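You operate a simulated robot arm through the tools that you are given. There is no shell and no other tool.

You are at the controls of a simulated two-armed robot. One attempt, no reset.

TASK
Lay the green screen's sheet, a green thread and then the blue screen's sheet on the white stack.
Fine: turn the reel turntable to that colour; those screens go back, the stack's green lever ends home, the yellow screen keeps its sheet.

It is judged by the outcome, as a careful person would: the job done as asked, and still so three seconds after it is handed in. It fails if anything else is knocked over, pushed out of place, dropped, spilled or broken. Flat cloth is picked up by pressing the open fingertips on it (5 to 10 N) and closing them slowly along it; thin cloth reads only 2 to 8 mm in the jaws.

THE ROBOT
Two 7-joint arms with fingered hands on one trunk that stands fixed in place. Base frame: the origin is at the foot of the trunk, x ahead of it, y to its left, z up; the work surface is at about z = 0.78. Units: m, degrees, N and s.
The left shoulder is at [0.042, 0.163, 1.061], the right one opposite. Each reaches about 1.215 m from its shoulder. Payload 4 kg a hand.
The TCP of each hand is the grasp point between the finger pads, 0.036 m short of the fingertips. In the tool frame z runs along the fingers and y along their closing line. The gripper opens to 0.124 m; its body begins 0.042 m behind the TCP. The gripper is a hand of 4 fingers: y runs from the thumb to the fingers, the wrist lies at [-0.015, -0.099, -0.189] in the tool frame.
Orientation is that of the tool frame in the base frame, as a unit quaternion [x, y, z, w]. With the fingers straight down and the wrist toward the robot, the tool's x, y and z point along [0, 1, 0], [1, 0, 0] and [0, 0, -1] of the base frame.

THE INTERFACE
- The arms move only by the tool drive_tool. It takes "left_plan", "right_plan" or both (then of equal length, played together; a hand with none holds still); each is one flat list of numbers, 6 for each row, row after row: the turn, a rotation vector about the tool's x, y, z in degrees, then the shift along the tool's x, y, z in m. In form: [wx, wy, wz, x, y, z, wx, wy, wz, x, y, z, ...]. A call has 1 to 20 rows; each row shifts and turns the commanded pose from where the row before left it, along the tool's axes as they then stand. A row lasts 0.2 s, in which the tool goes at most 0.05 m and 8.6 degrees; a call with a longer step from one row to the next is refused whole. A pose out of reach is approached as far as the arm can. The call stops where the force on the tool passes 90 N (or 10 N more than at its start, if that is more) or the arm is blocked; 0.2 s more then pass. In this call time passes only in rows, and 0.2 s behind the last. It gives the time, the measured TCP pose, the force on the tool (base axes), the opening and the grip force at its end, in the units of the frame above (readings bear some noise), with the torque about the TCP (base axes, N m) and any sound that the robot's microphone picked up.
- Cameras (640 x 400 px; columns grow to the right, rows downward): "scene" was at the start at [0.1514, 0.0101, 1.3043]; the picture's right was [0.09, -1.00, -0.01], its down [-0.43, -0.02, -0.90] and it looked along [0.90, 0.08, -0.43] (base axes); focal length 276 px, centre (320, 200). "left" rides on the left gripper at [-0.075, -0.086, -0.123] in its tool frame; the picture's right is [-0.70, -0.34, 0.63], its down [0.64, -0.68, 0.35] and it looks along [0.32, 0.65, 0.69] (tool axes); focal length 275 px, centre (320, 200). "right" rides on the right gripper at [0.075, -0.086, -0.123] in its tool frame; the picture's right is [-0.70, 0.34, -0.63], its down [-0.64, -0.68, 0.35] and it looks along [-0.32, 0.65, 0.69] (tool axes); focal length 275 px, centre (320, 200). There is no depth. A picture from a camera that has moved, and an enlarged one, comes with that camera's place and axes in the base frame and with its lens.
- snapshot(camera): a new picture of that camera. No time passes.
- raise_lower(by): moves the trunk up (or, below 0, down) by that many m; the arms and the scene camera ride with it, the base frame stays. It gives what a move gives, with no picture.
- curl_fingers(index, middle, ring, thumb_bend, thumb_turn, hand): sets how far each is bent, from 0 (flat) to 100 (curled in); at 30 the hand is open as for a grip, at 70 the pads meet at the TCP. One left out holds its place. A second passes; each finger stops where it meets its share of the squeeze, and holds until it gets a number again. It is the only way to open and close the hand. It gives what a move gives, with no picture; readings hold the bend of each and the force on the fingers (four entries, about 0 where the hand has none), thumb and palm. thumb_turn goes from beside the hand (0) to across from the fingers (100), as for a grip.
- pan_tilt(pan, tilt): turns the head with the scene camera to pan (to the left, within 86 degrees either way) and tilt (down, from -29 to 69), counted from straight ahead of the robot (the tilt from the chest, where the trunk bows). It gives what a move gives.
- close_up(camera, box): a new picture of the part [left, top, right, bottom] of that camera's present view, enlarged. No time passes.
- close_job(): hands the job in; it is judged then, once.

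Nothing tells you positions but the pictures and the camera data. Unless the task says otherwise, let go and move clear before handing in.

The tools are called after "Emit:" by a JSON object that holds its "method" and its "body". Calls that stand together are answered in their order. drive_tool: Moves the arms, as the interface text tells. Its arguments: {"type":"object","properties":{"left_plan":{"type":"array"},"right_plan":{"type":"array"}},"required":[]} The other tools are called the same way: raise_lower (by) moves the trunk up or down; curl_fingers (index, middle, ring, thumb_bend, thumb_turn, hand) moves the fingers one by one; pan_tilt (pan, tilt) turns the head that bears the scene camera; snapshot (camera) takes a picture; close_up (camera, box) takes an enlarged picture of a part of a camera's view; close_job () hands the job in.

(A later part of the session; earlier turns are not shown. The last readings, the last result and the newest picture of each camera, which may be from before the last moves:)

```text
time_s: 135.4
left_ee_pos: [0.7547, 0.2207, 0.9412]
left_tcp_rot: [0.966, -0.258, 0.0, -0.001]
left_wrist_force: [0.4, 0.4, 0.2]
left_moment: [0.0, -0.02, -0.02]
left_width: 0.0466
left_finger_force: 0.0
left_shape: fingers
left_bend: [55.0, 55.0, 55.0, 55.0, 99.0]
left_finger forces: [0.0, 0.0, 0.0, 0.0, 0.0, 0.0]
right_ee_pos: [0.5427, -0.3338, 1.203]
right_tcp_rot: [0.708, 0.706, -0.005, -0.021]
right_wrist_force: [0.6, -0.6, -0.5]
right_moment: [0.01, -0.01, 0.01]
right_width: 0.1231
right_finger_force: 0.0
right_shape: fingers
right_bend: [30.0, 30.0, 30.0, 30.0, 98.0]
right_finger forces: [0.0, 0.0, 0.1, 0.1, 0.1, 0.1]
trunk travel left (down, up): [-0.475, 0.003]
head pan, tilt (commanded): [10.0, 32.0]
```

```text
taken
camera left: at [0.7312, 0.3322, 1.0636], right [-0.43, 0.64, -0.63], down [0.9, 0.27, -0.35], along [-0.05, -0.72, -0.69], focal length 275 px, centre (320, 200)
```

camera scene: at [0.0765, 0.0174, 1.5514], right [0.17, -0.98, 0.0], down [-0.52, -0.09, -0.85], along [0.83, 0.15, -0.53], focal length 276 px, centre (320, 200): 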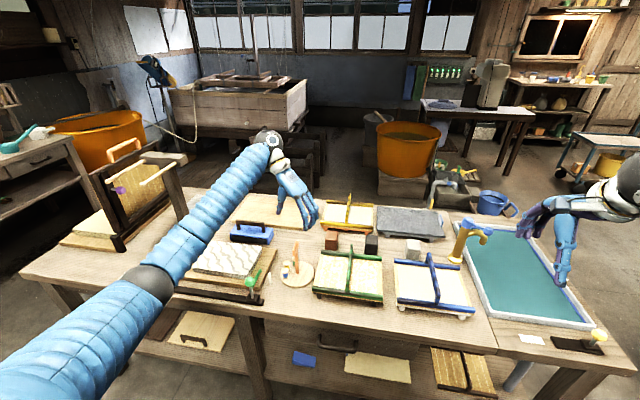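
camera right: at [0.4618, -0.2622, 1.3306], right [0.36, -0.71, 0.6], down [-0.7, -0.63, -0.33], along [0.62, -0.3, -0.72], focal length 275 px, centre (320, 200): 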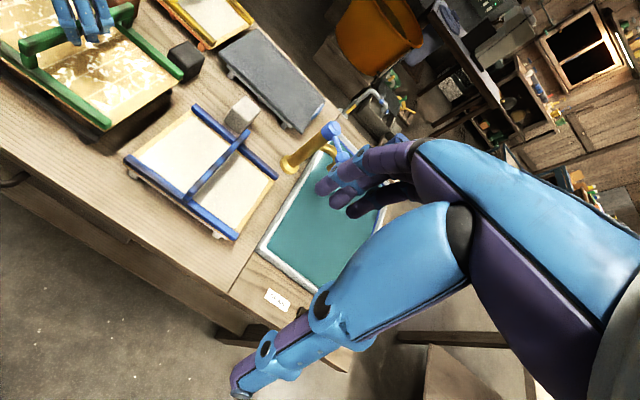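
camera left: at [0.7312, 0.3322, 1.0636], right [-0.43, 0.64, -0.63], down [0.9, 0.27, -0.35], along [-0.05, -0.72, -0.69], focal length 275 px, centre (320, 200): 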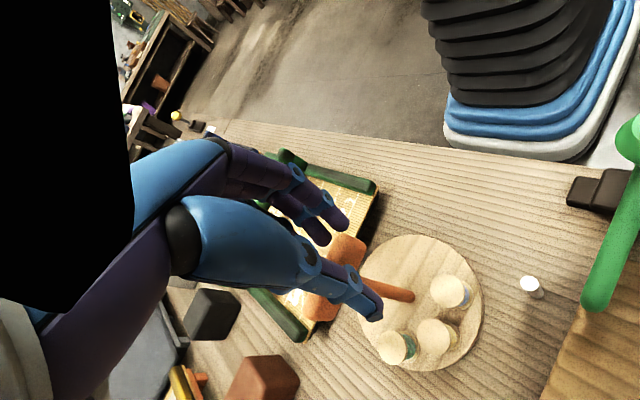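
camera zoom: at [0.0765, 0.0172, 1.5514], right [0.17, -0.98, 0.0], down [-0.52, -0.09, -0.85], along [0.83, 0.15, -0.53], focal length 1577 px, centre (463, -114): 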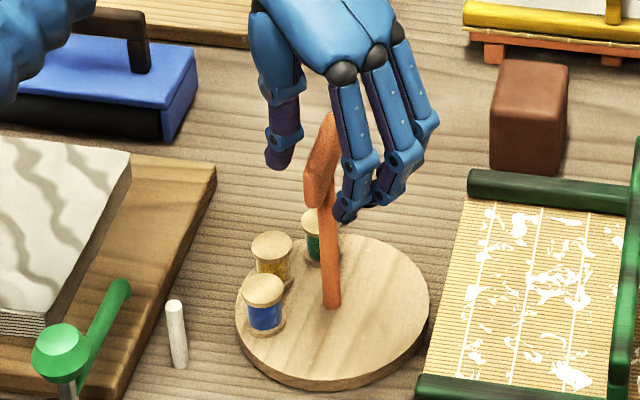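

The T-bar sits between thumb and fingers. Closing stepwise on it.

Emit:
{"method": "curl_fingers", "body": {"hand": "left", "index": 64, "middle": 66, "ring": 66, "thumb_bend": 64}}

Emit:
{"method": "close_up", "body": {"camera": "scene", "box": [255, 220, 335, 290]}}

Emit:
{"method": "snapshot", "body": {"camera": "left"}}

```text
time_s: 136.4
left_ee_pos: [0.7534, 0.2219, 0.9426]
left_tcp_rot: [0.966, -0.259, -0.001, 0.0]
left_wrist_force: [1.1, -0.7, -0.3]
left_moment: [-0.08, -0.01, 0.04]
left_width: 0.0237
left_finger_force: 1.4
left_shape: fingers
left_bend: [62.0, 66.0, 66.0, 64.0, 99.0]
left_finger forces: [1.9, 0.0, 0.1, 0.0, 1.4, 0.0]
right_ee_pos: [0.5434, -0.3341, 1.2027]
right_tcp_rot: [0.708, 0.706, -0.006, -0.022]
right_wrist_force: [-0.5, -0.4, 0.2]
right_moment: [-0.01, -0.01, 0.02]
right_width: 0.1233
right_finger_force: 0.0
right_shape: fingers
right_bend: [30.0, 30.0, 30.0, 30.0, 98.0]
right_finger forces: [0.0, 0.0, 0.0, 0.0, 0.0, 0.0]
trunk travel left (down, up): [-0.475, 0.003]
head pan, tilt (commanded): [10.0, 32.0]
```

```text
5.71 times, centred on (295, 255) of scene
camera zoom: at [0.0765, 0.0172, 1.5514], right [0.17, -0.98, 0.0], down [-0.52, -0.09, -0.85], along [0.83, 0.15, -0.53], focal length 1577 px, centre (463, -114)
```

zoom: 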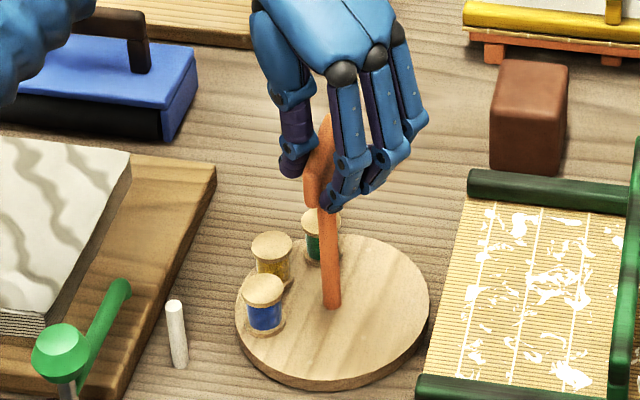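

```text
taken
camera left: at [0.7312, 0.3321, 1.0636], right [-0.43, 0.64, -0.63], down [0.9, 0.27, -0.35], along [-0.05, -0.72, -0.69], focal length 275 px, centre (320, 200)
```

left: 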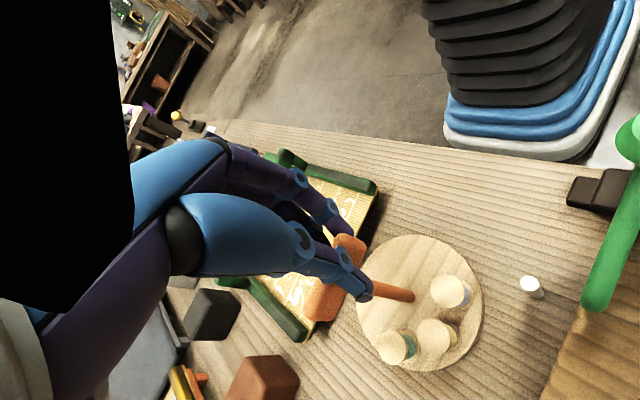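

Emit:
{"method": "curl_fingers", "body": {"hand": "left", "index": 68, "middle": 73, "ring": 75, "thumb_bend": 68}}

Emit:
{"method": "close_up", "body": {"camera": "scene", "box": [255, 220, 335, 290]}}

Emit:
{"method": "snapshot", "body": {"camera": "left"}}

```text
time_s: 137.4
left_ee_pos: [0.7543, 0.2223, 0.9406]
left_tcp_rot: [0.966, -0.259, 0.0, 0.0]
left_wrist_force: [-0.2, -5.5, -2.8]
left_moment: [-0.24, 0.12, 0.0]
left_width: 0.0218
left_finger_force: 11.2
left_shape: fingers
left_bend: [64.0, 71.0, 74.0, 66.0, 99.0]
left_finger forces: [5.3, 5.5, 3.3, 0.0, 8.6, 0.0]
right_ee_pos: [0.5421, -0.3348, 1.201]
right_tcp_rot: [0.708, 0.705, -0.006, -0.022]
right_wrist_force: [-0.2, 0.4, -1.2]
right_moment: [-0.03, 0.02, 0.01]
right_width: 0.1232
right_finger_force: 0.0
right_shape: fingers
right_bend: [30.0, 30.0, 30.0, 30.0, 98.0]
right_finger forces: [0.1, 0.1, 0.0, 0.1, 0.0, 0.0]
trunk travel left (down, up): [-0.475, 0.003]
head pan, tilt (commanded): [10.0, 32.0]
```

```text
5.71 times, centred on (295, 255) of scene
camera zoom: at [0.0766, 0.0168, 1.5514], right [0.17, -0.98, 0.0], down [-0.52, -0.09, -0.85], along [0.83, 0.15, -0.53], focal length 1577 px, centre (463, -114)
```

zoom: 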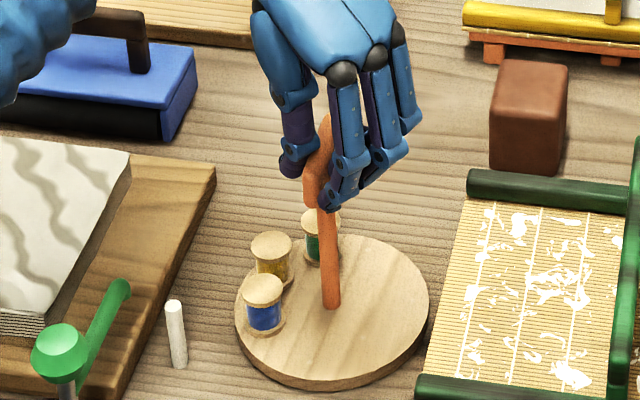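

```text
taken
camera left: at [0.7314, 0.3316, 1.0635], right [-0.43, 0.64, -0.63], down [0.9, 0.27, -0.35], along [-0.05, -0.72, -0.69], focal length 275 px, centre (320, 200)
```

left: 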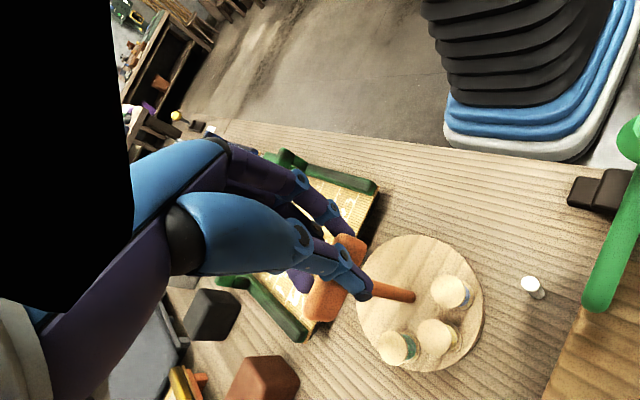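

Firm grip and the turntable hasn't moved. I'll turn counter-clockwise 20° as a test, which should carry the green reel toward the peg.

Emit:
{"method": "drive_tool", "body": {"left_plan": [0, 0, -3, 0, 0, 0, 0, 0, -4, 0, 0, 0, 0, 0, -5, 0, 0, 0, 0, 0, -5, 0, 0, 0, 0, 0, -3, 0, 0, 0, 0, 0, 0, 0, 0, 0]}}

Emit:
{"method": "close_up", "body": {"camera": "scene", "box": [255, 220, 335, 290]}}

Emit:
{"method": "snapshot", "body": {"camera": "left"}}

```text
time_s: 138.8
left_ee_pos: [0.7548, 0.219, 0.9424]
left_tcp_rot: [0.996, -0.087, 0.001, 0.0]
left_wrist_force: [2.6, -17.8, 2.5]
left_moment: [-0.56, -0.12, -0.17]
left_width: 0.0205
left_finger_force: 13.6
left_shape: fingers
left_bend: [64.0, 67.0, 74.0, 66.0, 100.0]
left_finger forces: [5.3, 8.5, 9.6, 0.0, 4.7, 0.0]
right_ee_pos: [0.5425, -0.3366, 1.2009]
right_tcp_rot: [0.708, 0.706, -0.005, -0.021]
right_wrist_force: [0.1, 0.0, 0.9]
right_moment: [-0.01, -0.01, 0.03]
right_width: 0.1228
right_finger_force: 0.0
right_shape: fingers
right_bend: [30.0, 30.0, 30.0, 30.0, 98.0]
right_finger forces: [0.1, 0.0, 0.1, 0.1, 0.1, 0.0]
trunk travel left (down, up): [-0.475, 0.003]
head pan, tilt (commanded): [10.0, 32.0]
```

```text
5.71 times, centred on (295, 255) of scene
camera zoom: at [0.0765, 0.0155, 1.5514], right [0.17, -0.98, 0.0], down [-0.52, -0.09, -0.85], along [0.83, 0.15, -0.53], focal length 1577 px, centre (463, -114)
```

zoom: 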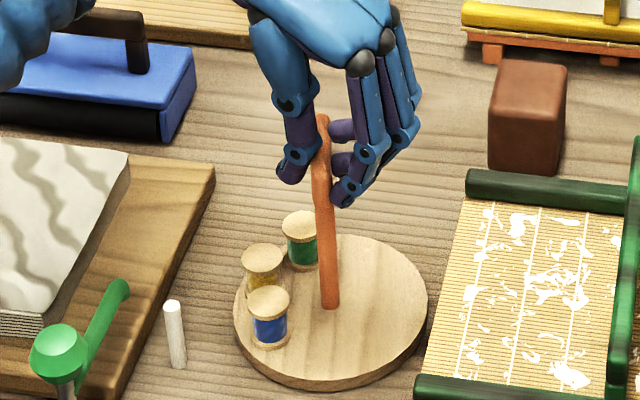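

```text
taken
camera left: at [0.695, 0.3162, 1.0638], right [-0.63, 0.45, -0.63], down [0.75, 0.56, -0.35], along [0.2, -0.69, -0.69], focal length 275 px, centre (320, 200)
```

left: 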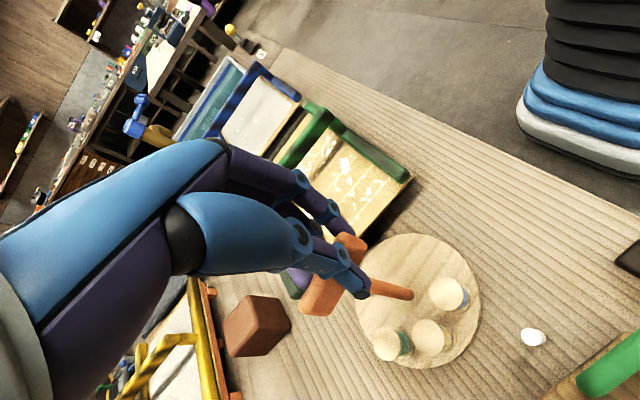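

It turns well, but a side load shows the axis is a few millimetres right of my centre. I'll shift 4 mm and continue turning.

Emit:
{"method": "drive_tool", "body": {"left_plan": [0, 0, 0, 0.0003, 0.002, 0, 0, 0, 0, 0.0004, 0.002, 0, 0, 0, 0, 0, 0, 0]}}

Emit:
{"method": "drive_tool", "body": {"left_plan": [0, 0, -4, 0, 0, 0, 0, 0, -5, 0, 0, 0, 0, 0, -5, 0, 0, 0, 0, 0, -5, 0, 0, 0, 0, 0, -4, 0, 0, 0, 0, 0, 0, 0, 0, 0]}}

Emit:
{"method": "close_up", "body": {"camera": "scene", "box": [255, 220, 335, 290]}}

```text
time_s: 139.6
left_ee_pos: [0.7544, 0.2176, 0.9412]
left_tcp_rot: [0.996, -0.087, -0.001, 0.0]
left_wrist_force: [5.6, -8.3, 4.9]
left_moment: [-0.35, -0.14, -0.14]
left_width: 0.0205
left_finger_force: 13.5
left_shape: fingers
left_bend: [64.0, 72.0, 74.0, 66.0, 99.0]
left_finger forces: [4.4, 6.7, 6.4, 0.0, 9.7, 0.1]
right_ee_pos: [0.5431, -0.3342, 1.202]
right_tcp_rot: [0.708, 0.706, -0.005, -0.023]
right_wrist_force: [-0.2, 0.5, 0.7]
right_moment: [0.02, 0.0, -0.01]
right_width: 0.123
right_finger_force: 0.0
right_shape: fingers
right_bend: [30.0, 30.0, 30.0, 30.0, 98.0]
right_finger forces: [0.1, 0.0, 0.0, 0.0, 0.0, 0.0]
trunk travel left (down, up): [-0.475, 0.003]
head pan, tilt (commanded): [10.0, 32.0]
```

```text
time_s: 141.0
left_ee_pos: [0.7549, 0.2161, 0.9428]
left_tcp_rot: [0.994, 0.113, 0.0, 0.0]
left_wrist_force: [15.7, -14.9, 4.7]
left_moment: [-0.42, -0.48, -0.21]
left_width: 0.0199
left_finger_force: 16.1
left_shape: fingers
left_bend: [64.0, 67.0, 74.0, 66.0, 100.0]
left_finger forces: [4.5, 10.0, 11.9, 0.0, 5.2, 0.0]
right_ee_pos: [0.5427, -0.3358, 1.2011]
right_tcp_rot: [0.708, 0.705, -0.004, -0.022]
right_wrist_force: [0.6, -0.4, -0.3]
right_moment: [-0.01, -0.05, -0.01]
right_width: 0.123
right_finger_force: 0.0
right_shape: fingers
right_bend: [30.0, 30.0, 30.0, 30.0, 98.0]
right_finger forces: [0.0, 0.0, 0.0, 0.0, 0.0, 0.0]
trunk travel left (down, up): [-0.475, 0.003]
head pan, tilt (commanded): [10.0, 32.0]
```

```text
5.71 times, centred on (295, 255) of scene
camera zoom: at [0.0774, 0.0157, 1.5514], right [0.17, -0.98, 0.0], down [-0.52, -0.09, -0.85], along [0.83, 0.15, -0.53], focal length 1577 px, centre (463, -114)
```

zoom: 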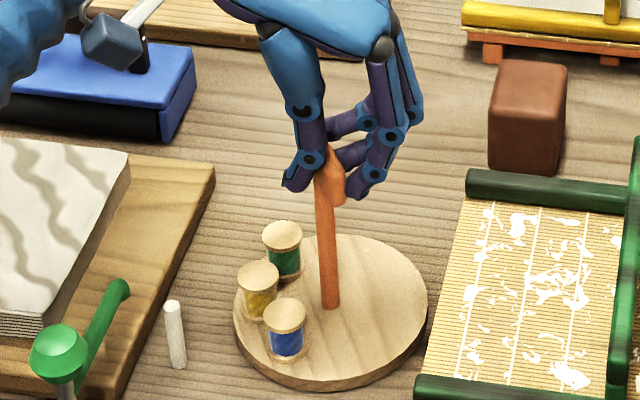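

Turning nicely. I'll recentre a few millimetres again and keep going.

Emit:
{"method": "drive_tool", "body": {"left_plan": [0, 0, 0, 0.002, 0.003, 0, 0, 0, 0, 0.002, 0.002, 0, 0, 0, 0, 0, 0, 0]}}

Emit:
{"method": "drive_tool", "body": {"left_plan": [0, 0, -4, 0, 0, 0, 0, 0, -5, 0, 0, 0, 0, 0, -5, 0, 0, 0, 0, 0, -5, 0, 0, 0, 0, 0, -5, 0, 0, 0, 0, 0, 0, 0, 0, 0]}}

Emit:
{"method": "close_up", "body": {"camera": "scene", "box": [255, 220, 335, 290]}}

```text
time_s: 141.8
left_ee_pos: [0.7582, 0.2145, 0.9412]
left_tcp_rot: [0.994, 0.114, -0.001, -0.002]
left_wrist_force: [-2.7, -4.0, 3.5]
left_moment: [-0.24, 0.01, 0.01]
left_width: 0.0207
left_finger_force: 11.8
left_shape: fingers
left_bend: [64.0, 72.0, 74.0, 66.0, 98.0]
left_finger forces: [5.7, 4.1, 2.0, 0.0, 12.2, 0.0]
right_ee_pos: [0.5422, -0.3345, 1.2016]
right_tcp_rot: [0.708, 0.706, -0.005, -0.021]
right_wrist_force: [0.0, 0.3, 1.5]
right_moment: [-0.01, -0.02, -0.03]
right_width: 0.1232
right_finger_force: 0.0
right_shape: fingers
right_bend: [30.0, 30.0, 30.0, 30.0, 98.0]
right_finger forces: [0.0, 0.1, 0.0, 0.1, 0.0, 0.1]
trunk travel left (down, up): [-0.475, 0.003]
head pan, tilt (commanded): [10.0, 32.0]
```

```text
time_s: 143.2
left_ee_pos: [0.7604, 0.212, 0.942]
left_tcp_rot: [0.948, 0.319, 0.001, 0.001]
left_wrist_force: [14.3, -7.0, 3.4]
left_moment: [-0.15, -0.49, -0.15]
left_width: 0.02
left_finger_force: 15.0
left_shape: fingers
left_bend: [64.0, 72.0, 74.0, 66.0, 99.0]
left_finger forces: [4.6, 9.0, 8.8, 0.1, 6.8, 0.0]
right_ee_pos: [0.5437, -0.3353, 1.2025]
right_tcp_rot: [0.708, 0.706, -0.005, -0.022]
right_wrist_force: [-0.2, -0.7, -0.2]
right_moment: [-0.01, 0.01, -0.01]
right_width: 0.1228
right_finger_force: 0.0
right_shape: fingers
right_bend: [30.0, 30.0, 30.0, 30.0, 98.0]
right_finger forces: [0.1, 0.1, 0.1, 0.0, 0.0, 0.0]
trunk travel left (down, up): [-0.475, 0.003]
head pan, tilt (commanded): [10.0, 32.0]
```

```text
5.71 times, centred on (295, 255) of scene
camera zoom: at [0.0774, 0.0165, 1.5514], right [0.17, -0.98, 0.0], down [-0.52, -0.09, -0.85], along [0.83, 0.15, -0.53], focal length 1577 px, centre (463, -114)
```

zoom: 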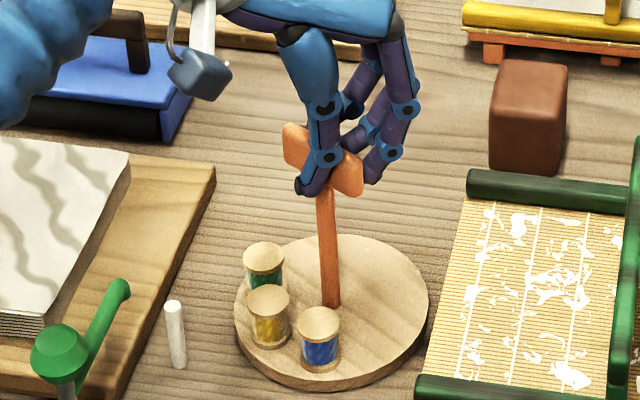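

About 62° done; the green reel still needs roughly 40° more to reach the peg. Recentre slightly and continue.

Emit:
{"method": "drive_tool", "body": {"left_plan": [0, 0, 0, 0.001, 0.002, 0, 0, 0, 0, 0, 0.0015, 0, 0, 0, -4, 0, 0, 0, 0, 0, -5, 0, 0, 0, 0, 0, -5, 0, 0, 0, 0, 0, -5, 0, 0, 0, 0, 0, -5, 0, 0, 0, 0, 0, 0, 0, 0, 0]}}

Emit:
{"method": "drive_tool", "body": {"left_plan": [0, 0, 0, 0.001, 0.002, 0, 0, 0, -4, 0, 0, 0, 0, 0, -4, 0, 0, 0, 0, 0, -4, 0, 0, 0, 0, 0, 0, 0, 0, 0]}}

Emit:
{"method": "close_up", "body": {"camera": "scene", "box": [255, 220, 335, 290]}}

```text
time_s: 145.0
left_ee_pos: [0.7642, 0.2112, 0.9418]
left_tcp_rot: [0.861, 0.508, 0.0, 0.001]
left_wrist_force: [19.2, 1.0, 9.7]
left_moment: [0.09, -0.63, -0.17]
left_width: 0.0199
left_finger_force: 16.6
left_shape: fingers
left_bend: [64.0, 72.0, 74.0, 66.0, 99.0]
left_finger forces: [5.3, 10.1, 10.1, 0.0, 7.7, 0.0]
right_ee_pos: [0.5431, -0.3352, 1.2014]
right_tcp_rot: [0.708, 0.706, -0.006, -0.021]
right_wrist_force: [-0.2, -0.6, 0.3]
right_moment: [0.0, -0.02, -0.02]
right_width: 0.123
right_finger_force: 0.1
right_shape: fingers
right_bend: [30.0, 30.0, 30.0, 30.0, 98.0]
right_finger forces: [0.0, 0.0, 0.0, 0.1, 0.0, 0.0]
trunk travel left (down, up): [-0.475, 0.003]
head pan, tilt (commanded): [10.0, 32.0]
```

```text
time_s: 146.2
left_ee_pos: [0.765, 0.211, 0.9417]
left_tcp_rot: [0.803, 0.596, 0.0, 0.0]
left_wrist_force: [21.0, 7.2, 13.3]
left_moment: [0.29, -0.72, -0.2]
left_width: 0.0198
left_finger_force: 17.8
left_shape: fingers
left_bend: [64.0, 72.0, 74.0, 66.0, 99.0]
left_finger forces: [6.2, 11.5, 11.1, 0.1, 7.4, 0.0]
right_ee_pos: [0.5451, -0.3342, 1.2024]
right_tcp_rot: [0.708, 0.706, -0.005, -0.021]
right_wrist_force: [-0.3, 0.4, 0.0]
right_moment: [0.01, 0.01, -0.03]
right_width: 0.1232
right_finger_force: 0.1
right_shape: fingers
right_bend: [30.0, 30.0, 30.0, 30.0, 98.0]
right_finger forces: [0.0, 0.0, 0.0, 0.0, 0.0, 0.0]
trunk travel left (down, up): [-0.475, 0.003]
head pan, tilt (commanded): [10.0, 32.0]
```

```text
5.71 times, centred on (295, 255) of scene
camera zoom: at [0.0772, 0.0177, 1.5514], right [0.17, -0.98, 0.0], down [-0.52, -0.09, -0.85], along [0.83, 0.15, -0.53], focal length 1577 px, centre (463, -114)
```

zoom: 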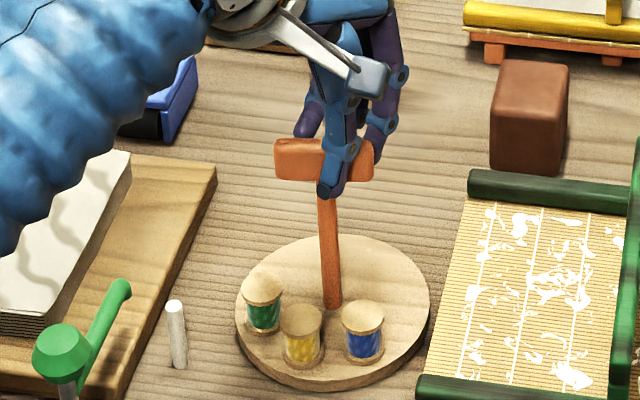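

The green reel now stands exactly where the blue one was, facing the peg. I'll relax the side load and then release the handle gently.

Emit:
{"method": "drive_tool", "body": {"left_plan": [0, 0, 1, 0.001, 0.002, 0, 0, 0, 1, 0.001, 0.002, 0, 0, 0, 0, 0, 0, 0]}}

Emit:
{"method": "curl_fingers", "body": {"hand": "left", "middle": 62, "ring": 60}}

Emit:
{"method": "close_up", "body": {"camera": "scene", "box": [255, 220, 335, 290]}}

```text
time_s: 147.0
left_ee_pos: [0.7681, 0.2107, 0.9414]
left_tcp_rot: [0.815, 0.58, 0.0, 0.001]
left_wrist_force: [0.4, 2.1, 7.2]
left_moment: [0.0, -0.17, 0.0]
left_width: 0.0203
left_finger_force: 14.0
left_shape: fingers
left_bend: [64.0, 72.0, 74.0, 65.0, 98.0]
left_finger forces: [5.0, 5.2, 2.9, 0.0, 15.0, 0.0]
right_ee_pos: [0.5419, -0.3349, 1.2023]
right_tcp_rot: [0.708, 0.706, -0.006, -0.021]
right_wrist_force: [0.2, 0.2, -0.9]
right_moment: [-0.03, 0.0, 0.0]
right_width: 0.1231
right_finger_force: 0.1
right_shape: fingers
right_bend: [30.0, 30.0, 30.0, 30.0, 98.0]
right_finger forces: [0.0, 0.0, 0.0, 0.0, 0.1, 0.0]
trunk travel left (down, up): [-0.475, 0.003]
head pan, tilt (commanded): [10.0, 32.0]
```

```text
time_s: 148.0
left_ee_pos: [0.7683, 0.2114, 0.9423]
left_tcp_rot: [0.814, 0.58, -0.001, 0.0]
left_wrist_force: [-8.1, -1.7, 2.4]
left_moment: [-0.04, 0.07, 0.07]
left_width: 0.0204
left_finger_force: 8.7
left_shape: fingers
left_bend: [64.0, 62.0, 60.0, 65.0, 98.0]
left_finger forces: [4.0, 0.0, 0.0, 0.0, 12.8, 0.0]
right_ee_pos: [0.5423, -0.3351, 1.2034]
right_tcp_rot: [0.708, 0.706, -0.005, -0.022]
right_wrist_force: [-0.2, 0.1, 0.7]
right_moment: [-0.01, 0.0, 0.01]
right_width: 0.1231
right_finger_force: 0.1
right_shape: fingers
right_bend: [30.0, 30.0, 30.0, 30.0, 98.0]
right_finger forces: [0.1, 0.1, 0.0, 0.1, 0.0, 0.0]
trunk travel left (down, up): [-0.475, 0.003]
head pan, tilt (commanded): [10.0, 32.0]
```

```text
5.71 times, centred on (295, 255) of scene
camera zoom: at [0.0754, 0.017, 1.5515], right [0.17, -0.98, 0.0], down [-0.52, -0.09, -0.85], along [0.84, 0.15, -0.53], focal length 1577 px, centre (463, -114)
```

zoom: 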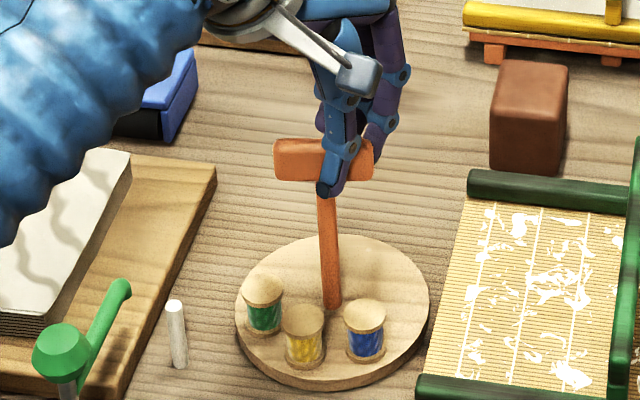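

Holding position. Now opening all fingers away from the bar.

Emit:
{"method": "curl_fingers", "body": {"hand": "left", "index": 50, "middle": 50, "ring": 50, "thumb_bend": 50}}

Emit:
{"method": "close_up", "body": {"camera": "scene", "box": [255, 220, 335, 290]}}

```text
time_s: 149.0
left_ee_pos: [0.7687, 0.2112, 0.9411]
left_tcp_rot: [0.814, 0.581, 0.0, 0.0]
left_wrist_force: [-0.5, 0.8, 0.0]
left_moment: [-0.01, 0.01, -0.02]
left_width: 0.0618
left_finger_force: 0.1
left_shape: fingers
left_bend: [50.0, 50.0, 50.0, 50.0, 98.0]
left_finger forces: [0.1, 0.0, 0.0, 0.1, 0.0, 0.0]
right_ee_pos: [0.5429, -0.3348, 1.2019]
right_tcp_rot: [0.708, 0.706, -0.005, -0.021]
right_wrist_force: [-0.1, -0.3, 0.5]
right_moment: [-0.03, -0.01, 0.01]
right_width: 0.1231
right_finger_force: 0.0
right_shape: fingers
right_bend: [30.0, 30.0, 30.0, 30.0, 98.0]
right_finger forces: [0.0, 0.1, 0.0, 0.0, 0.1, 0.0]
trunk travel left (down, up): [-0.475, 0.003]
head pan, tilt (commanded): [10.0, 32.0]
```

```text
5.71 times, centred on (295, 255) of scene
camera zoom: at [0.0762, 0.0172, 1.5514], right [0.17, -0.98, 0.0], down [-0.52, -0.09, -0.85], along [0.83, 0.15, -0.53], focal length 1577 px, centre (463, -114)
```

zoom: 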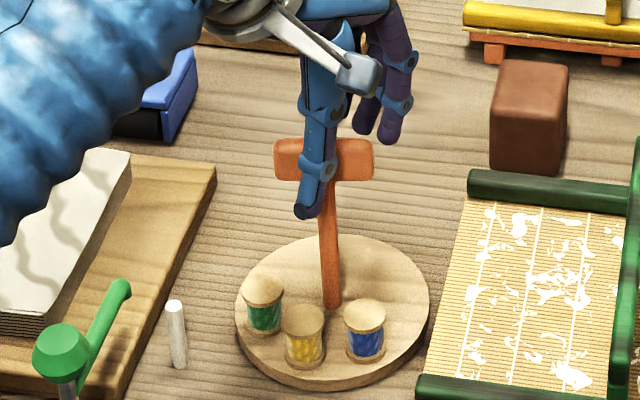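

The turntable stays put with green at the peg. I'll lift off, turn the left hand to close left–right, and bring it over the lever knob.

Emit:
{"method": "curl_fingers", "body": {"hand": "left", "index": 32, "middle": 32, "ring": 32, "thumb_bend": 32}}

Emit:
{"method": "drive_tool", "body": {"left_plan": [0, 0, 0, 0, 0, -0.01, 0, 0, 0, 0, 0, -0.02, 0, 0, 0, 0, 0, -0.03, 0, 0, 0, 0, 0, -0.03, 0, 0, 0, 0, 0, -0.03, 0, 0, 7.1, 0, 0, 0, 0, 0, 7.1, 0, 0, 0, 0, 0, 7.1, 0, 0, 0, 0, 0, 7.1, 0, 0, 0, 0, 0, 7.1, 0, 0, 0, 0, 0, 7.1, 0, 0, 0, 0, 0, 7.1, 0, 0, 0, 0, 0, 7.1, 0, 0, 0, 0, 0, 7.1, 0, 0, 0, 0, 0, 7.1, 0, 0, 0, 0, 0, 0, 0, 0, 0]}}

Emit:
{"method": "close_up", "body": {"camera": "scene", "box": [150, 190, 340, 310]}}

```text
time_s: 150.0
left_ee_pos: [0.7683, 0.2116, 0.9423]
left_tcp_rot: [0.814, 0.581, 0.001, 0.0]
left_wrist_force: [-1.6, 0.1, -0.1]
left_moment: [0.01, 0.0, -0.01]
left_width: 0.1175
left_finger_force: 0.0
left_shape: fingers
left_bend: [32.0, 32.0, 32.0, 32.0, 96.0]
left_finger forces: [0.0, 0.0, 0.0, 0.1, 0.0, 0.0]
right_ee_pos: [0.5436, -0.3337, 1.2017]
right_tcp_rot: [0.708, 0.706, -0.006, -0.022]
right_wrist_force: [-0.8, -0.8, -0.3]
right_moment: [0.02, 0.01, 0.01]
right_width: 0.123
right_finger_force: 0.0
right_shape: fingers
right_bend: [30.0, 30.0, 30.0, 30.0, 98.0]
right_finger forces: [0.1, 0.1, 0.0, 0.0, 0.0, 0.1]
trunk travel left (down, up): [-0.475, 0.003]
head pan, tilt (commanded): [10.0, 32.0]
```

```text
time_s: 153.4
left_ee_pos: [0.77, 0.2113, 1.0602]
left_tcp_rot: [1.0, -0.001, -0.001, 0.0]
left_wrist_force: [-0.2, 0.2, 0.1]
left_moment: [0.03, -0.02, 0.0]
left_width: 0.1174
left_finger_force: 0.1
left_shape: fingers
left_bend: [32.0, 32.0, 32.0, 32.0, 96.0]
left_finger forces: [0.1, 0.1, 0.0, 0.0, 0.0, 0.1]
right_ee_pos: [0.5423, -0.3345, 1.2033]
right_tcp_rot: [0.708, 0.706, -0.006, -0.021]
right_wrist_force: [0.5, -0.5, -0.8]
right_moment: [-0.01, 0.0, -0.02]
right_width: 0.1232
right_finger_force: 0.0
right_shape: fingers
right_bend: [30.0, 30.0, 30.0, 30.0, 98.0]
right_finger forces: [0.0, 0.1, 0.0, 0.0, 0.1, 0.0]
trunk travel left (down, up): [-0.475, 0.003]
head pan, tilt (commanded): [10.0, 32.0]
```

```text
3.33 times, centred on (245, 250) of scene
camera zoom: at [0.0762, 0.0175, 1.5514], right [0.17, -0.98, 0.0], down [-0.52, -0.09, -0.85], along [0.83, 0.15, -0.53], focal length 920 px, centre (570, 33)
```

zoom: 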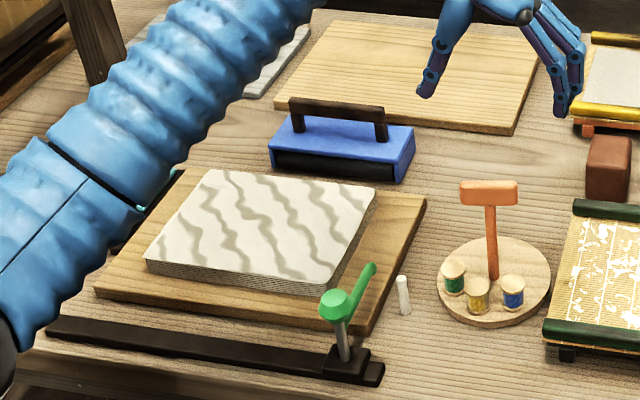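

Emit:
{"method": "drive_tool", "body": {"left_plan": [0, 0, 0, -0.015, -0.0122, 0, 0, 0, 0, -0.03, -0.0244, 0, 0, 0, 0, -0.03, -0.0244, 0, 0, 0, 0, -0.03, -0.0244, 0, 0, 0, 0, -0.03, -0.0244, 0, 0, 0, 0, -0.015, -0.0122, 0, 0, 0, 0, 0, 0, 0]}}

Emit:
{"method": "snapshot", "body": {"camera": "scene"}}

Emit:
{"method": "snapshot", "body": {"camera": "left"}}

```text
time_s: 155.0
left_ee_pos: [0.6189, 0.3339, 1.0619]
left_tcp_rot: [1.0, -0.001, 0.0, 0.001]
left_wrist_force: [-0.1, -1.1, -0.3]
left_moment: [-0.02, -0.03, -0.04]
left_width: 0.1172
left_finger_force: 0.0
left_shape: fingers
left_bend: [32.0, 32.0, 32.0, 32.0, 96.0]
left_finger forces: [0.0, 0.0, 0.0, 0.0, 0.0, 0.0]
right_ee_pos: [0.5425, -0.3338, 1.2019]
right_tcp_rot: [0.708, 0.706, -0.006, -0.022]
right_wrist_force: [0.0, 0.8, 0.5]
right_moment: [0.03, -0.03, -0.02]
right_width: 0.1231
right_finger_force: 0.2
right_shape: fingers
right_bend: [30.0, 30.0, 30.0, 30.0, 98.0]
right_finger forces: [0.1, 0.0, 0.1, 0.0, 0.1, 0.0]
trunk travel left (down, up): [-0.475, 0.003]
head pan, tilt (commanded): [10.0, 32.0]
```

```text
taken
camera scene: at [0.0767, 0.0172, 1.5514], right [0.17, -0.98, 0.0], down [-0.52, -0.09, -0.85], along [0.83, 0.15, -0.53], focal length 276 px, centre (320, 200)
```

scene: 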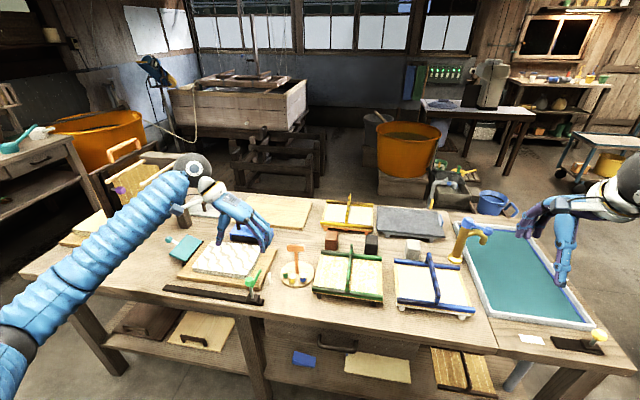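

```text
taken
camera left: at [0.5425, 0.419, 1.1838], right [-0.7, 0.34, -0.63], down [0.64, 0.68, -0.35], along [0.32, -0.65, -0.69], focal length 275 px, centre (320, 200)
```

left: 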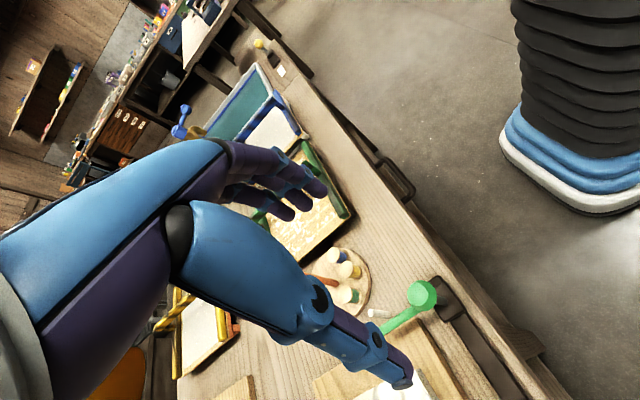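

The knob lies exactly beneath the hand. Descending around it.

Emit:
{"method": "drive_tool", "body": {"left_plan": [0, 0, 0, 0, 0, 0.012, 0, 0, 0, 0, 0, 0.02, 0, 0, 0, 0, 0, 0.02, 0, 0, 0, 0, 0, 0.02, 0, 0, 0, 0, 0, 0.02, 0, 0, 0, 0, 0, 0.02, 0, 0, 0, 0, 0, 0.018, 0, 0, 0, 0, 0, 0.014, 0, 0, 0, 0, 0, 0.01, 0, 0, 0, 0, 0, 0, 0, 0, 0, 0, 0, 0]}}

Emit:
{"method": "snapshot", "body": {"camera": "left"}}

Emit:
{"method": "close_up", "body": {"camera": "scene", "box": [190, 220, 300, 310]}}

```text
time_s: 157.4
left_ee_pos: [0.6193, 0.3343, 0.9074]
left_tcp_rot: [1.0, 0.0, 0.0, 0.001]
left_wrist_force: [-0.5, -0.5, -0.1]
left_moment: [-0.01, 0.01, -0.03]
left_width: 0.117
left_finger_force: 0.1
left_shape: fingers
left_bend: [32.0, 32.0, 32.0, 32.0, 96.0]
left_finger forces: [0.0, 0.0, 0.0, 0.0, 0.0, 0.0]
right_ee_pos: [0.5429, -0.3343, 1.2024]
right_tcp_rot: [0.708, 0.706, -0.006, -0.021]
right_wrist_force: [-0.4, 0.5, 0.4]
right_moment: [0.01, -0.02, -0.02]
right_width: 0.1229
right_finger_force: 0.1
right_shape: fingers
right_bend: [30.0, 30.0, 30.0, 30.0, 98.0]
right_finger forces: [0.0, 0.0, 0.0, 0.1, 0.0, 0.1]
trunk travel left (down, up): [-0.475, 0.003]
head pan, tilt (commanded): [10.0, 32.0]
```

```text
taken
camera left: at [0.5431, 0.4184, 1.0294], right [-0.7, 0.34, -0.63], down [0.64, 0.68, -0.35], along [0.32, -0.65, -0.69], focal length 275 px, centre (320, 200)
```

left: 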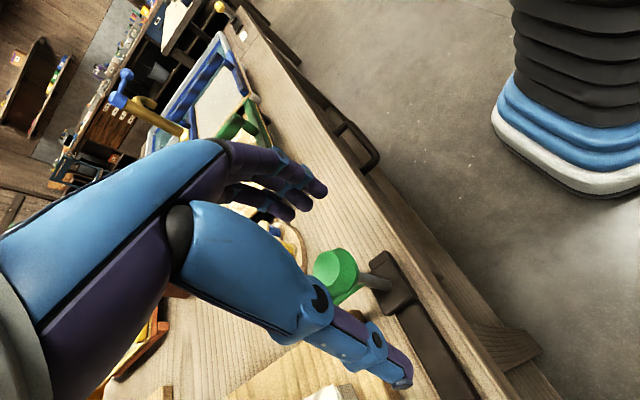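

```text
4.44 times, centred on (245, 265) of scene
camera zoom: at [0.0764, 0.0173, 1.5514], right [0.17, -0.98, 0.0], down [-0.52, -0.09, -0.85], along [0.83, 0.15, -0.53], focal length 1227 px, centre (653, -89)
```

zoom: 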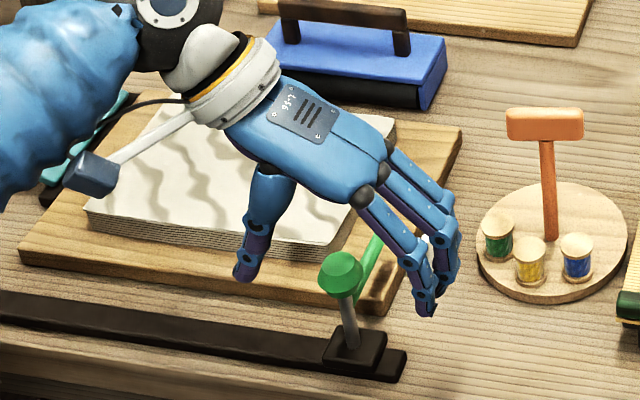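

Curling loosely around the knob for the stroke.

Emit:
{"method": "curl_fingers", "body": {"hand": "left", "index": 54, "middle": 54, "ring": 50, "thumb_bend": 54}}

Emit:
{"method": "close_up", "body": {"camera": "left", "box": [200, 180, 420, 400]}}

Emit:
{"method": "close_up", "body": {"camera": "scene", "box": [190, 220, 300, 310]}}

```text
time_s: 158.4
left_ee_pos: [0.6181, 0.3328, 0.9077]
left_tcp_rot: [1.0, -0.001, 0.001, 0.0]
left_wrist_force: [0.2, 0.2, 0.7]
left_moment: [0.01, 0.0, -0.03]
left_width: 0.0498
left_finger_force: 0.1
left_shape: fingers
left_bend: [54.0, 54.0, 50.0, 54.0, 98.0]
left_finger forces: [0.0, 0.0, 0.1, 0.0, 0.0, 0.1]
right_ee_pos: [0.5427, -0.3345, 1.2028]
right_tcp_rot: [0.707, 0.707, -0.006, -0.021]
right_wrist_force: [0.2, -0.4, -0.7]
right_moment: [0.0, 0.02, 0.03]
right_width: 0.123
right_finger_force: 0.1
right_shape: fingers
right_bend: [30.0, 30.0, 30.0, 30.0, 98.0]
right_finger forces: [0.0, 0.0, 0.1, 0.0, 0.2, 0.0]
trunk travel left (down, up): [-0.475, 0.003]
head pan, tilt (commanded): [10.0, 32.0]
```

```text
1.82 times, centred on (310, 290) of left
camera zoom: at [0.5431, 0.4184, 1.0295], right [-0.7, 0.34, -0.63], down [0.64, 0.68, -0.35], along [0.32, -0.65, -0.69], focal length 500 px, centre (338, 36)
```

zoom: 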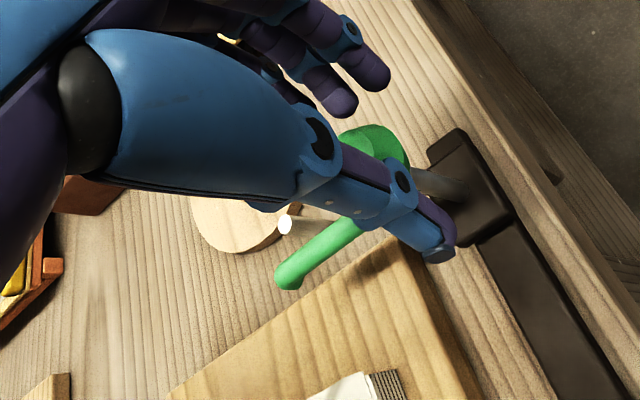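

```text
4.44 times, centred on (245, 265) of scene
camera zoom: at [0.0764, 0.0173, 1.5514], right [0.17, -0.98, 0.0], down [-0.52, -0.09, -0.85], along [0.83, 0.15, -0.53], focal length 1227 px, centre (653, -89)
```

zoom: 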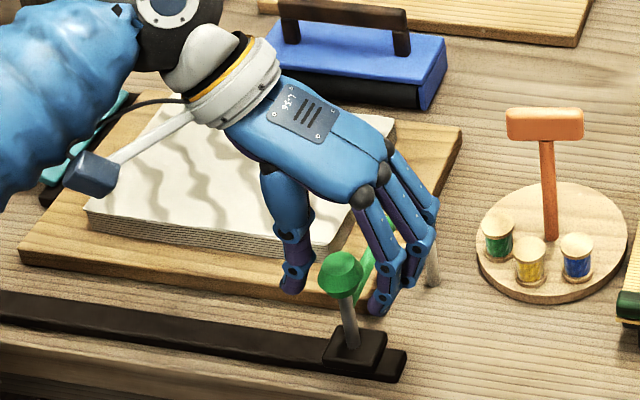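

Starting the stroke to the left, slowly at first.

Emit:
{"method": "drive_tool", "body": {"left_plan": [0, 0, 0, 0, -0.004, 0, 0, 0, 0, 0, -0.006, 0, 0, 0, 0, 0, -0.006, 0, 0, 0, 0, 0, -0.006, 0, 0, 0, 0, 0, -0.006, 0, 0, 0, 0, 0, -0.006, 0, 0, 0, 0, 0, -0.006, 0, 0, 0, 0, 0, -0.006, 0, 0, 0, 0, 0, -0.006, 0, 0, 0, 0, 0, -0.004, 0, 0, 0, 0, 0, 0, 0]}}

Emit:
{"method": "close_up", "body": {"camera": "scene", "box": [150, 210, 310, 310]}}

```text
time_s: 160.8
left_ee_pos: [0.6203, 0.3886, 0.9065]
left_tcp_rot: [1.0, 0.0, 0.0, -0.001]
left_wrist_force: [0.5, -1.1, 0.8]
left_moment: [-0.03, -0.01, -0.01]
left_width: 0.0497
left_finger_force: 0.4
left_shape: fingers
left_bend: [54.0, 53.0, 50.0, 54.0, 98.0]
left_finger forces: [0.0, 0.5, 0.1, 0.0, 0.1, 0.2]
right_ee_pos: [0.5425, -0.3341, 1.2022]
right_tcp_rot: [0.708, 0.706, -0.006, -0.022]
right_wrist_force: [0.1, -0.3, -0.1]
right_moment: [-0.02, 0.0, 0.03]
right_width: 0.1233
right_finger_force: 0.1
right_shape: fingers
right_bend: [30.0, 30.0, 30.0, 30.0, 98.0]
right_finger forces: [0.1, 0.0, 0.1, 0.0, 0.1, 0.1]
trunk travel left (down, up): [-0.475, 0.003]
head pan, tilt (commanded): [10.0, 32.0]
```

```text
4.00 times, centred on (230, 260) of scene
camera zoom: at [0.0764, 0.0172, 1.5514], right [0.17, -0.98, 0.0], down [-0.52, -0.09, -0.85], along [0.83, 0.15, -0.53], focal length 1104 px, centre (680, -40)
```

zoom: 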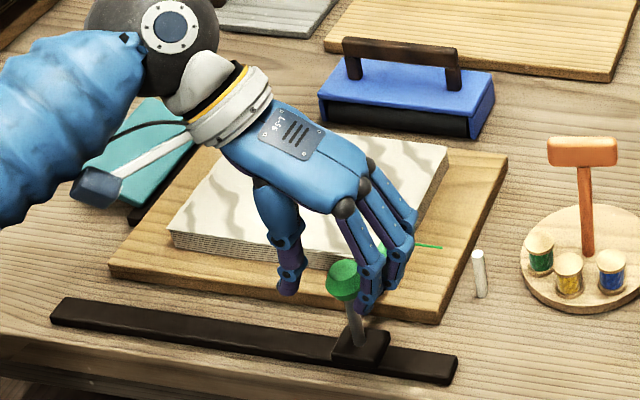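

A green strand is paying out. Continuing the stroke across the stack.

Emit:
{"method": "drive_tool", "body": {"left_plan": [0, 0, 0, 0, -0.006, 0, 0, 0, 0, 0, -0.01, 0, 0, 0, 0, 0, -0.012, 0, 0, 0, 0, 0, -0.012, 0, 0, 0, 0, 0, -0.012, 0, 0, 0, 0, 0, -0.012, 0, 0, 0, 0, 0, -0.012, 0, 0, 0, 0, 0, -0.012, 0, 0, 0, 0, 0, -0.012, 0, 0, 0, 0, 0, -0.012, 0, 0, 0, 0, 0, -0.012, 0, 0, 0, 0, 0, -0.012, 0, 0, 0, 0, 0, -0.01, 0, 0, 0, 0, 0, -0.006, 0, 0, 0, 0, 0, 0, 0]}}

Emit:
{"method": "snapshot", "body": {"camera": "scene"}}

Emit:
{"method": "close_up", "body": {"camera": "scene", "box": [130, 210, 290, 310]}}

```text
time_s: 164.0
left_ee_pos: [0.6201, 0.5425, 0.9081]
left_tcp_rot: [1.0, 0.0, 0.0, 0.0]
left_wrist_force: [0.0, -0.6, 0.6]
left_moment: [-0.01, 0.01, -0.02]
left_width: 0.0498
left_finger_force: 0.9
left_shape: fingers
left_bend: [54.0, 53.0, 50.0, 54.0, 98.0]
left_finger forces: [0.0, 0.7, 0.0, 0.0, 0.0, 0.0]
right_ee_pos: [0.5428, -0.3352, 1.2031]
right_tcp_rot: [0.708, 0.706, -0.006, -0.022]
right_wrist_force: [-0.2, -0.3, 0.4]
right_moment: [-0.03, -0.01, 0.01]
right_width: 0.1228
right_finger_force: 0.0
right_shape: fingers
right_bend: [30.0, 30.0, 30.0, 30.0, 98.0]
right_finger forces: [0.0, 0.0, 0.1, 0.0, 0.0, 0.1]
trunk travel left (down, up): [-0.475, 0.003]
head pan, tilt (commanded): [10.0, 32.0]
```

```text
taken
camera scene: at [0.0763, 0.0173, 1.5514], right [0.17, -0.98, 0.0], down [-0.52, -0.09, -0.85], along [0.83, 0.15, -0.53], focal length 276 px, centre (320, 200)
```

scene: 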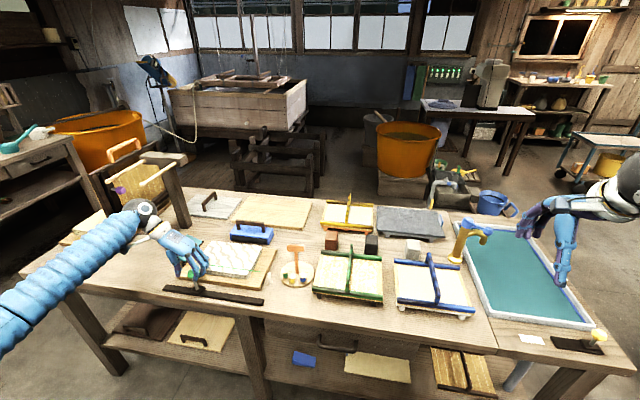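

```text
4.00 times, centred on (210, 260) of scene
camera zoom: at [0.0763, 0.0173, 1.5514], right [0.17, -0.98, 0.0], down [-0.52, -0.09, -0.85], along [0.83, 0.15, -0.53], focal length 1104 px, centre (760, -40)
```

zoom: 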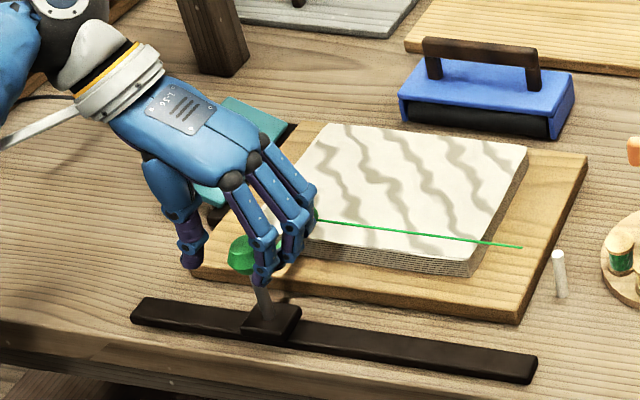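

The green thread is stretching across the stack. Continuing to the end of the rail with care.

Emit:
{"method": "drive_tool", "body": {"left_plan": [0, 0, 0, 0, -0.006, 0, 0, 0, 0, 0, -0.01, 0, 0, 0, 0, 0, -0.01, 0, 0, 0, 0, 0, -0.01, 0, 0, 0, 0, 0, -0.01, 0, 0, 0, 0, 0, -0.008, 0, 0, 0, 0, 0, -0.006, 0, 0, 0, 0, 0, -0.004, 0, 0, 0, 0, 0, 0, 0]}}

Emit:
{"method": "close_up", "body": {"camera": "scene", "box": [130, 210, 290, 310]}}

```text
time_s: 166.0
left_ee_pos: [0.6194, 0.6056, 0.9068]
left_tcp_rot: [1.0, 0.0, 0.0, 0.0]
left_wrist_force: [0.6, -0.5, -0.8]
left_moment: [-0.01, 0.0, 0.01]
left_width: 0.0498
left_finger_force: 0.5
left_shape: fingers
left_bend: [54.0, 53.0, 50.0, 54.0, 98.0]
left_finger forces: [0.1, 0.6, 0.0, 0.0, 0.0, 0.0]
right_ee_pos: [0.5441, -0.3352, 1.2027]
right_tcp_rot: [0.708, 0.706, -0.005, -0.021]
right_wrist_force: [0.1, -0.6, 0.2]
right_moment: [-0.02, 0.01, 0.0]
right_width: 0.1231
right_finger_force: 0.1
right_shape: fingers
right_bend: [30.0, 30.0, 30.0, 30.0, 98.0]
right_finger forces: [0.1, 0.0, 0.0, 0.0, 0.0, 0.1]
trunk travel left (down, up): [-0.475, 0.003]
head pan, tilt (commanded): [10.0, 32.0]
```

```text
4.00 times, centred on (210, 260) of scene
camera zoom: at [0.0764, 0.0173, 1.5514], right [0.17, -0.98, 0.0], down [-0.52, -0.09, -0.85], along [0.83, 0.15, -0.53], focal length 1104 px, centre (760, -40)
```

zoom: 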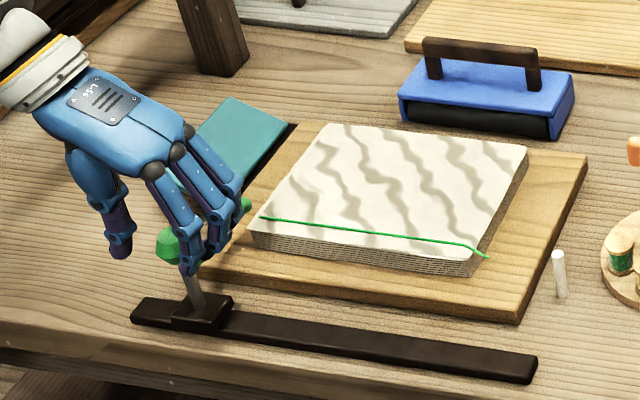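

The green thread has been laid across the new sheet along its near edge. Now I'll bring the lever back home with the thumb side, watching the thread.

Emit:
{"method": "drive_tool", "body": {"left_plan": [0, 0, 0, 0, 0.004, 0, 0, 0, 0, 0, 0.006, 0, 0, 0, 0, 0, 0.008, 0, 0, 0, 0, 0, 0.01, 0, 0, 0, 0, 0, 0.01, 0, 0, 0, 0, 0, 0.01, 0, 0, 0, 0, 0, 0.01, 0, 0, 0, 0, 0, 0.01, 0, 0, 0, 0, 0, 0.006, 0, 0, 0, 0, 0, 0, 0]}}

Emit:
{"method": "close_up", "body": {"camera": "scene", "box": [130, 210, 290, 310]}}

```text
time_s: 168.2
left_ee_pos: [0.6188, 0.5316, 0.9073]
left_tcp_rot: [1.0, 0.0, 0.0, 0.0]
left_wrist_force: [0.0, 1.0, 0.8]
left_moment: [0.03, 0.0, 0.04]
left_width: 0.0508
left_finger_force: 0.4
left_shape: fingers
left_bend: [54.0, 54.0, 50.0, 54.0, 98.0]
left_finger forces: [0.0, 0.1, 0.1, 0.0, 0.9, 0.0]
right_ee_pos: [0.5425, -0.3339, 1.2022]
right_tcp_rot: [0.708, 0.706, -0.005, -0.021]
right_wrist_force: [-0.9, 0.5, -0.2]
right_moment: [-0.01, -0.02, 0.02]
right_width: 0.1233
right_finger_force: 0.0
right_shape: fingers
right_bend: [30.0, 30.0, 30.0, 30.0, 98.0]
right_finger forces: [0.0, 0.1, 0.0, 0.1, 0.0, 0.0]
trunk travel left (down, up): [-0.475, 0.003]
head pan, tilt (commanded): [10.0, 32.0]
```

```text
4.00 times, centred on (210, 260) of scene
camera zoom: at [0.0762, 0.0175, 1.5514], right [0.17, -0.98, 0.0], down [-0.52, -0.09, -0.85], along [0.83, 0.15, -0.53], focal length 1104 px, centre (760, -40)
```

zoom: 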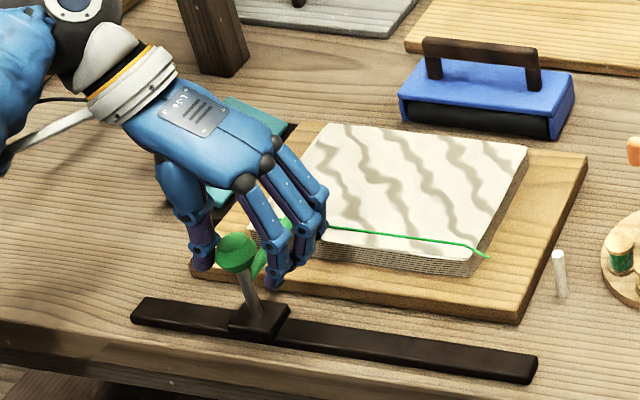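

The thread stays put as the lever returns. Continuing.

Emit:
{"method": "drive_tool", "body": {"left_plan": [0, 0, 0, 0, 0.006, 0, 0, 0, 0, 0, 0.01, 0, 0, 0, 0, 0, 0.012, 0, 0, 0, 0, 0, 0.012, 0, 0, 0, 0, 0, 0.012, 0, 0, 0, 0, 0, 0.012, 0, 0, 0, 0, 0, 0.012, 0, 0, 0, 0, 0, 0.012, 0, 0, 0, 0, 0, 0.012, 0, 0, 0, 0, 0, 0.012, 0, 0, 0, 0, 0, 0.012, 0, 0, 0, 0, 0, 0.012, 0, 0, 0, 0, 0, 0.012, 0, 0, 0, 0, 0, 0.012, 0, 0, 0, 0, 0, 0.01, 0, 0, 0, 0, 0, 0.006, 0, 0, 0, 0, 0, 0, 0]}}

Emit:
{"method": "close_up", "body": {"camera": "scene", "box": [150, 210, 310, 310]}}

```text
time_s: 171.8
left_ee_pos: [0.6186, 0.3558, 0.9072]
left_tcp_rot: [1.0, 0.0, -0.001, 0.0]
left_wrist_force: [-0.4, 0.7, 0.9]
left_moment: [0.04, -0.01, -0.01]
left_width: 0.051
left_finger_force: 0.5
left_shape: fingers
left_bend: [54.0, 54.0, 50.0, 54.0, 98.0]
left_finger forces: [0.0, 0.0, 0.0, 0.0, 0.9, 0.0]
right_ee_pos: [0.543, -0.3342, 1.2021]
right_tcp_rot: [0.708, 0.706, -0.006, -0.021]
right_wrist_force: [-0.4, 0.6, 0.6]
right_moment: [-0.03, 0.0, -0.01]
right_width: 0.1232
right_finger_force: 0.0
right_shape: fingers
right_bend: [30.0, 30.0, 30.0, 30.0, 98.0]
right_finger forces: [0.0, 0.0, 0.0, 0.0, 0.0, 0.1]
trunk travel left (down, up): [-0.475, 0.003]
head pan, tilt (commanded): [10.0, 32.0]
```

```text
4.00 times, centred on (230, 260) of scene
camera zoom: at [0.0763, 0.0174, 1.5514], right [0.17, -0.98, 0.0], down [-0.52, -0.09, -0.85], along [0.83, 0.15, -0.53], focal length 1104 px, centre (680, -40)
```

zoom: 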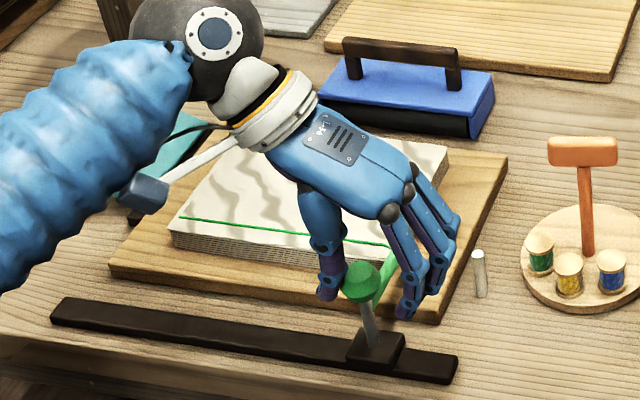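

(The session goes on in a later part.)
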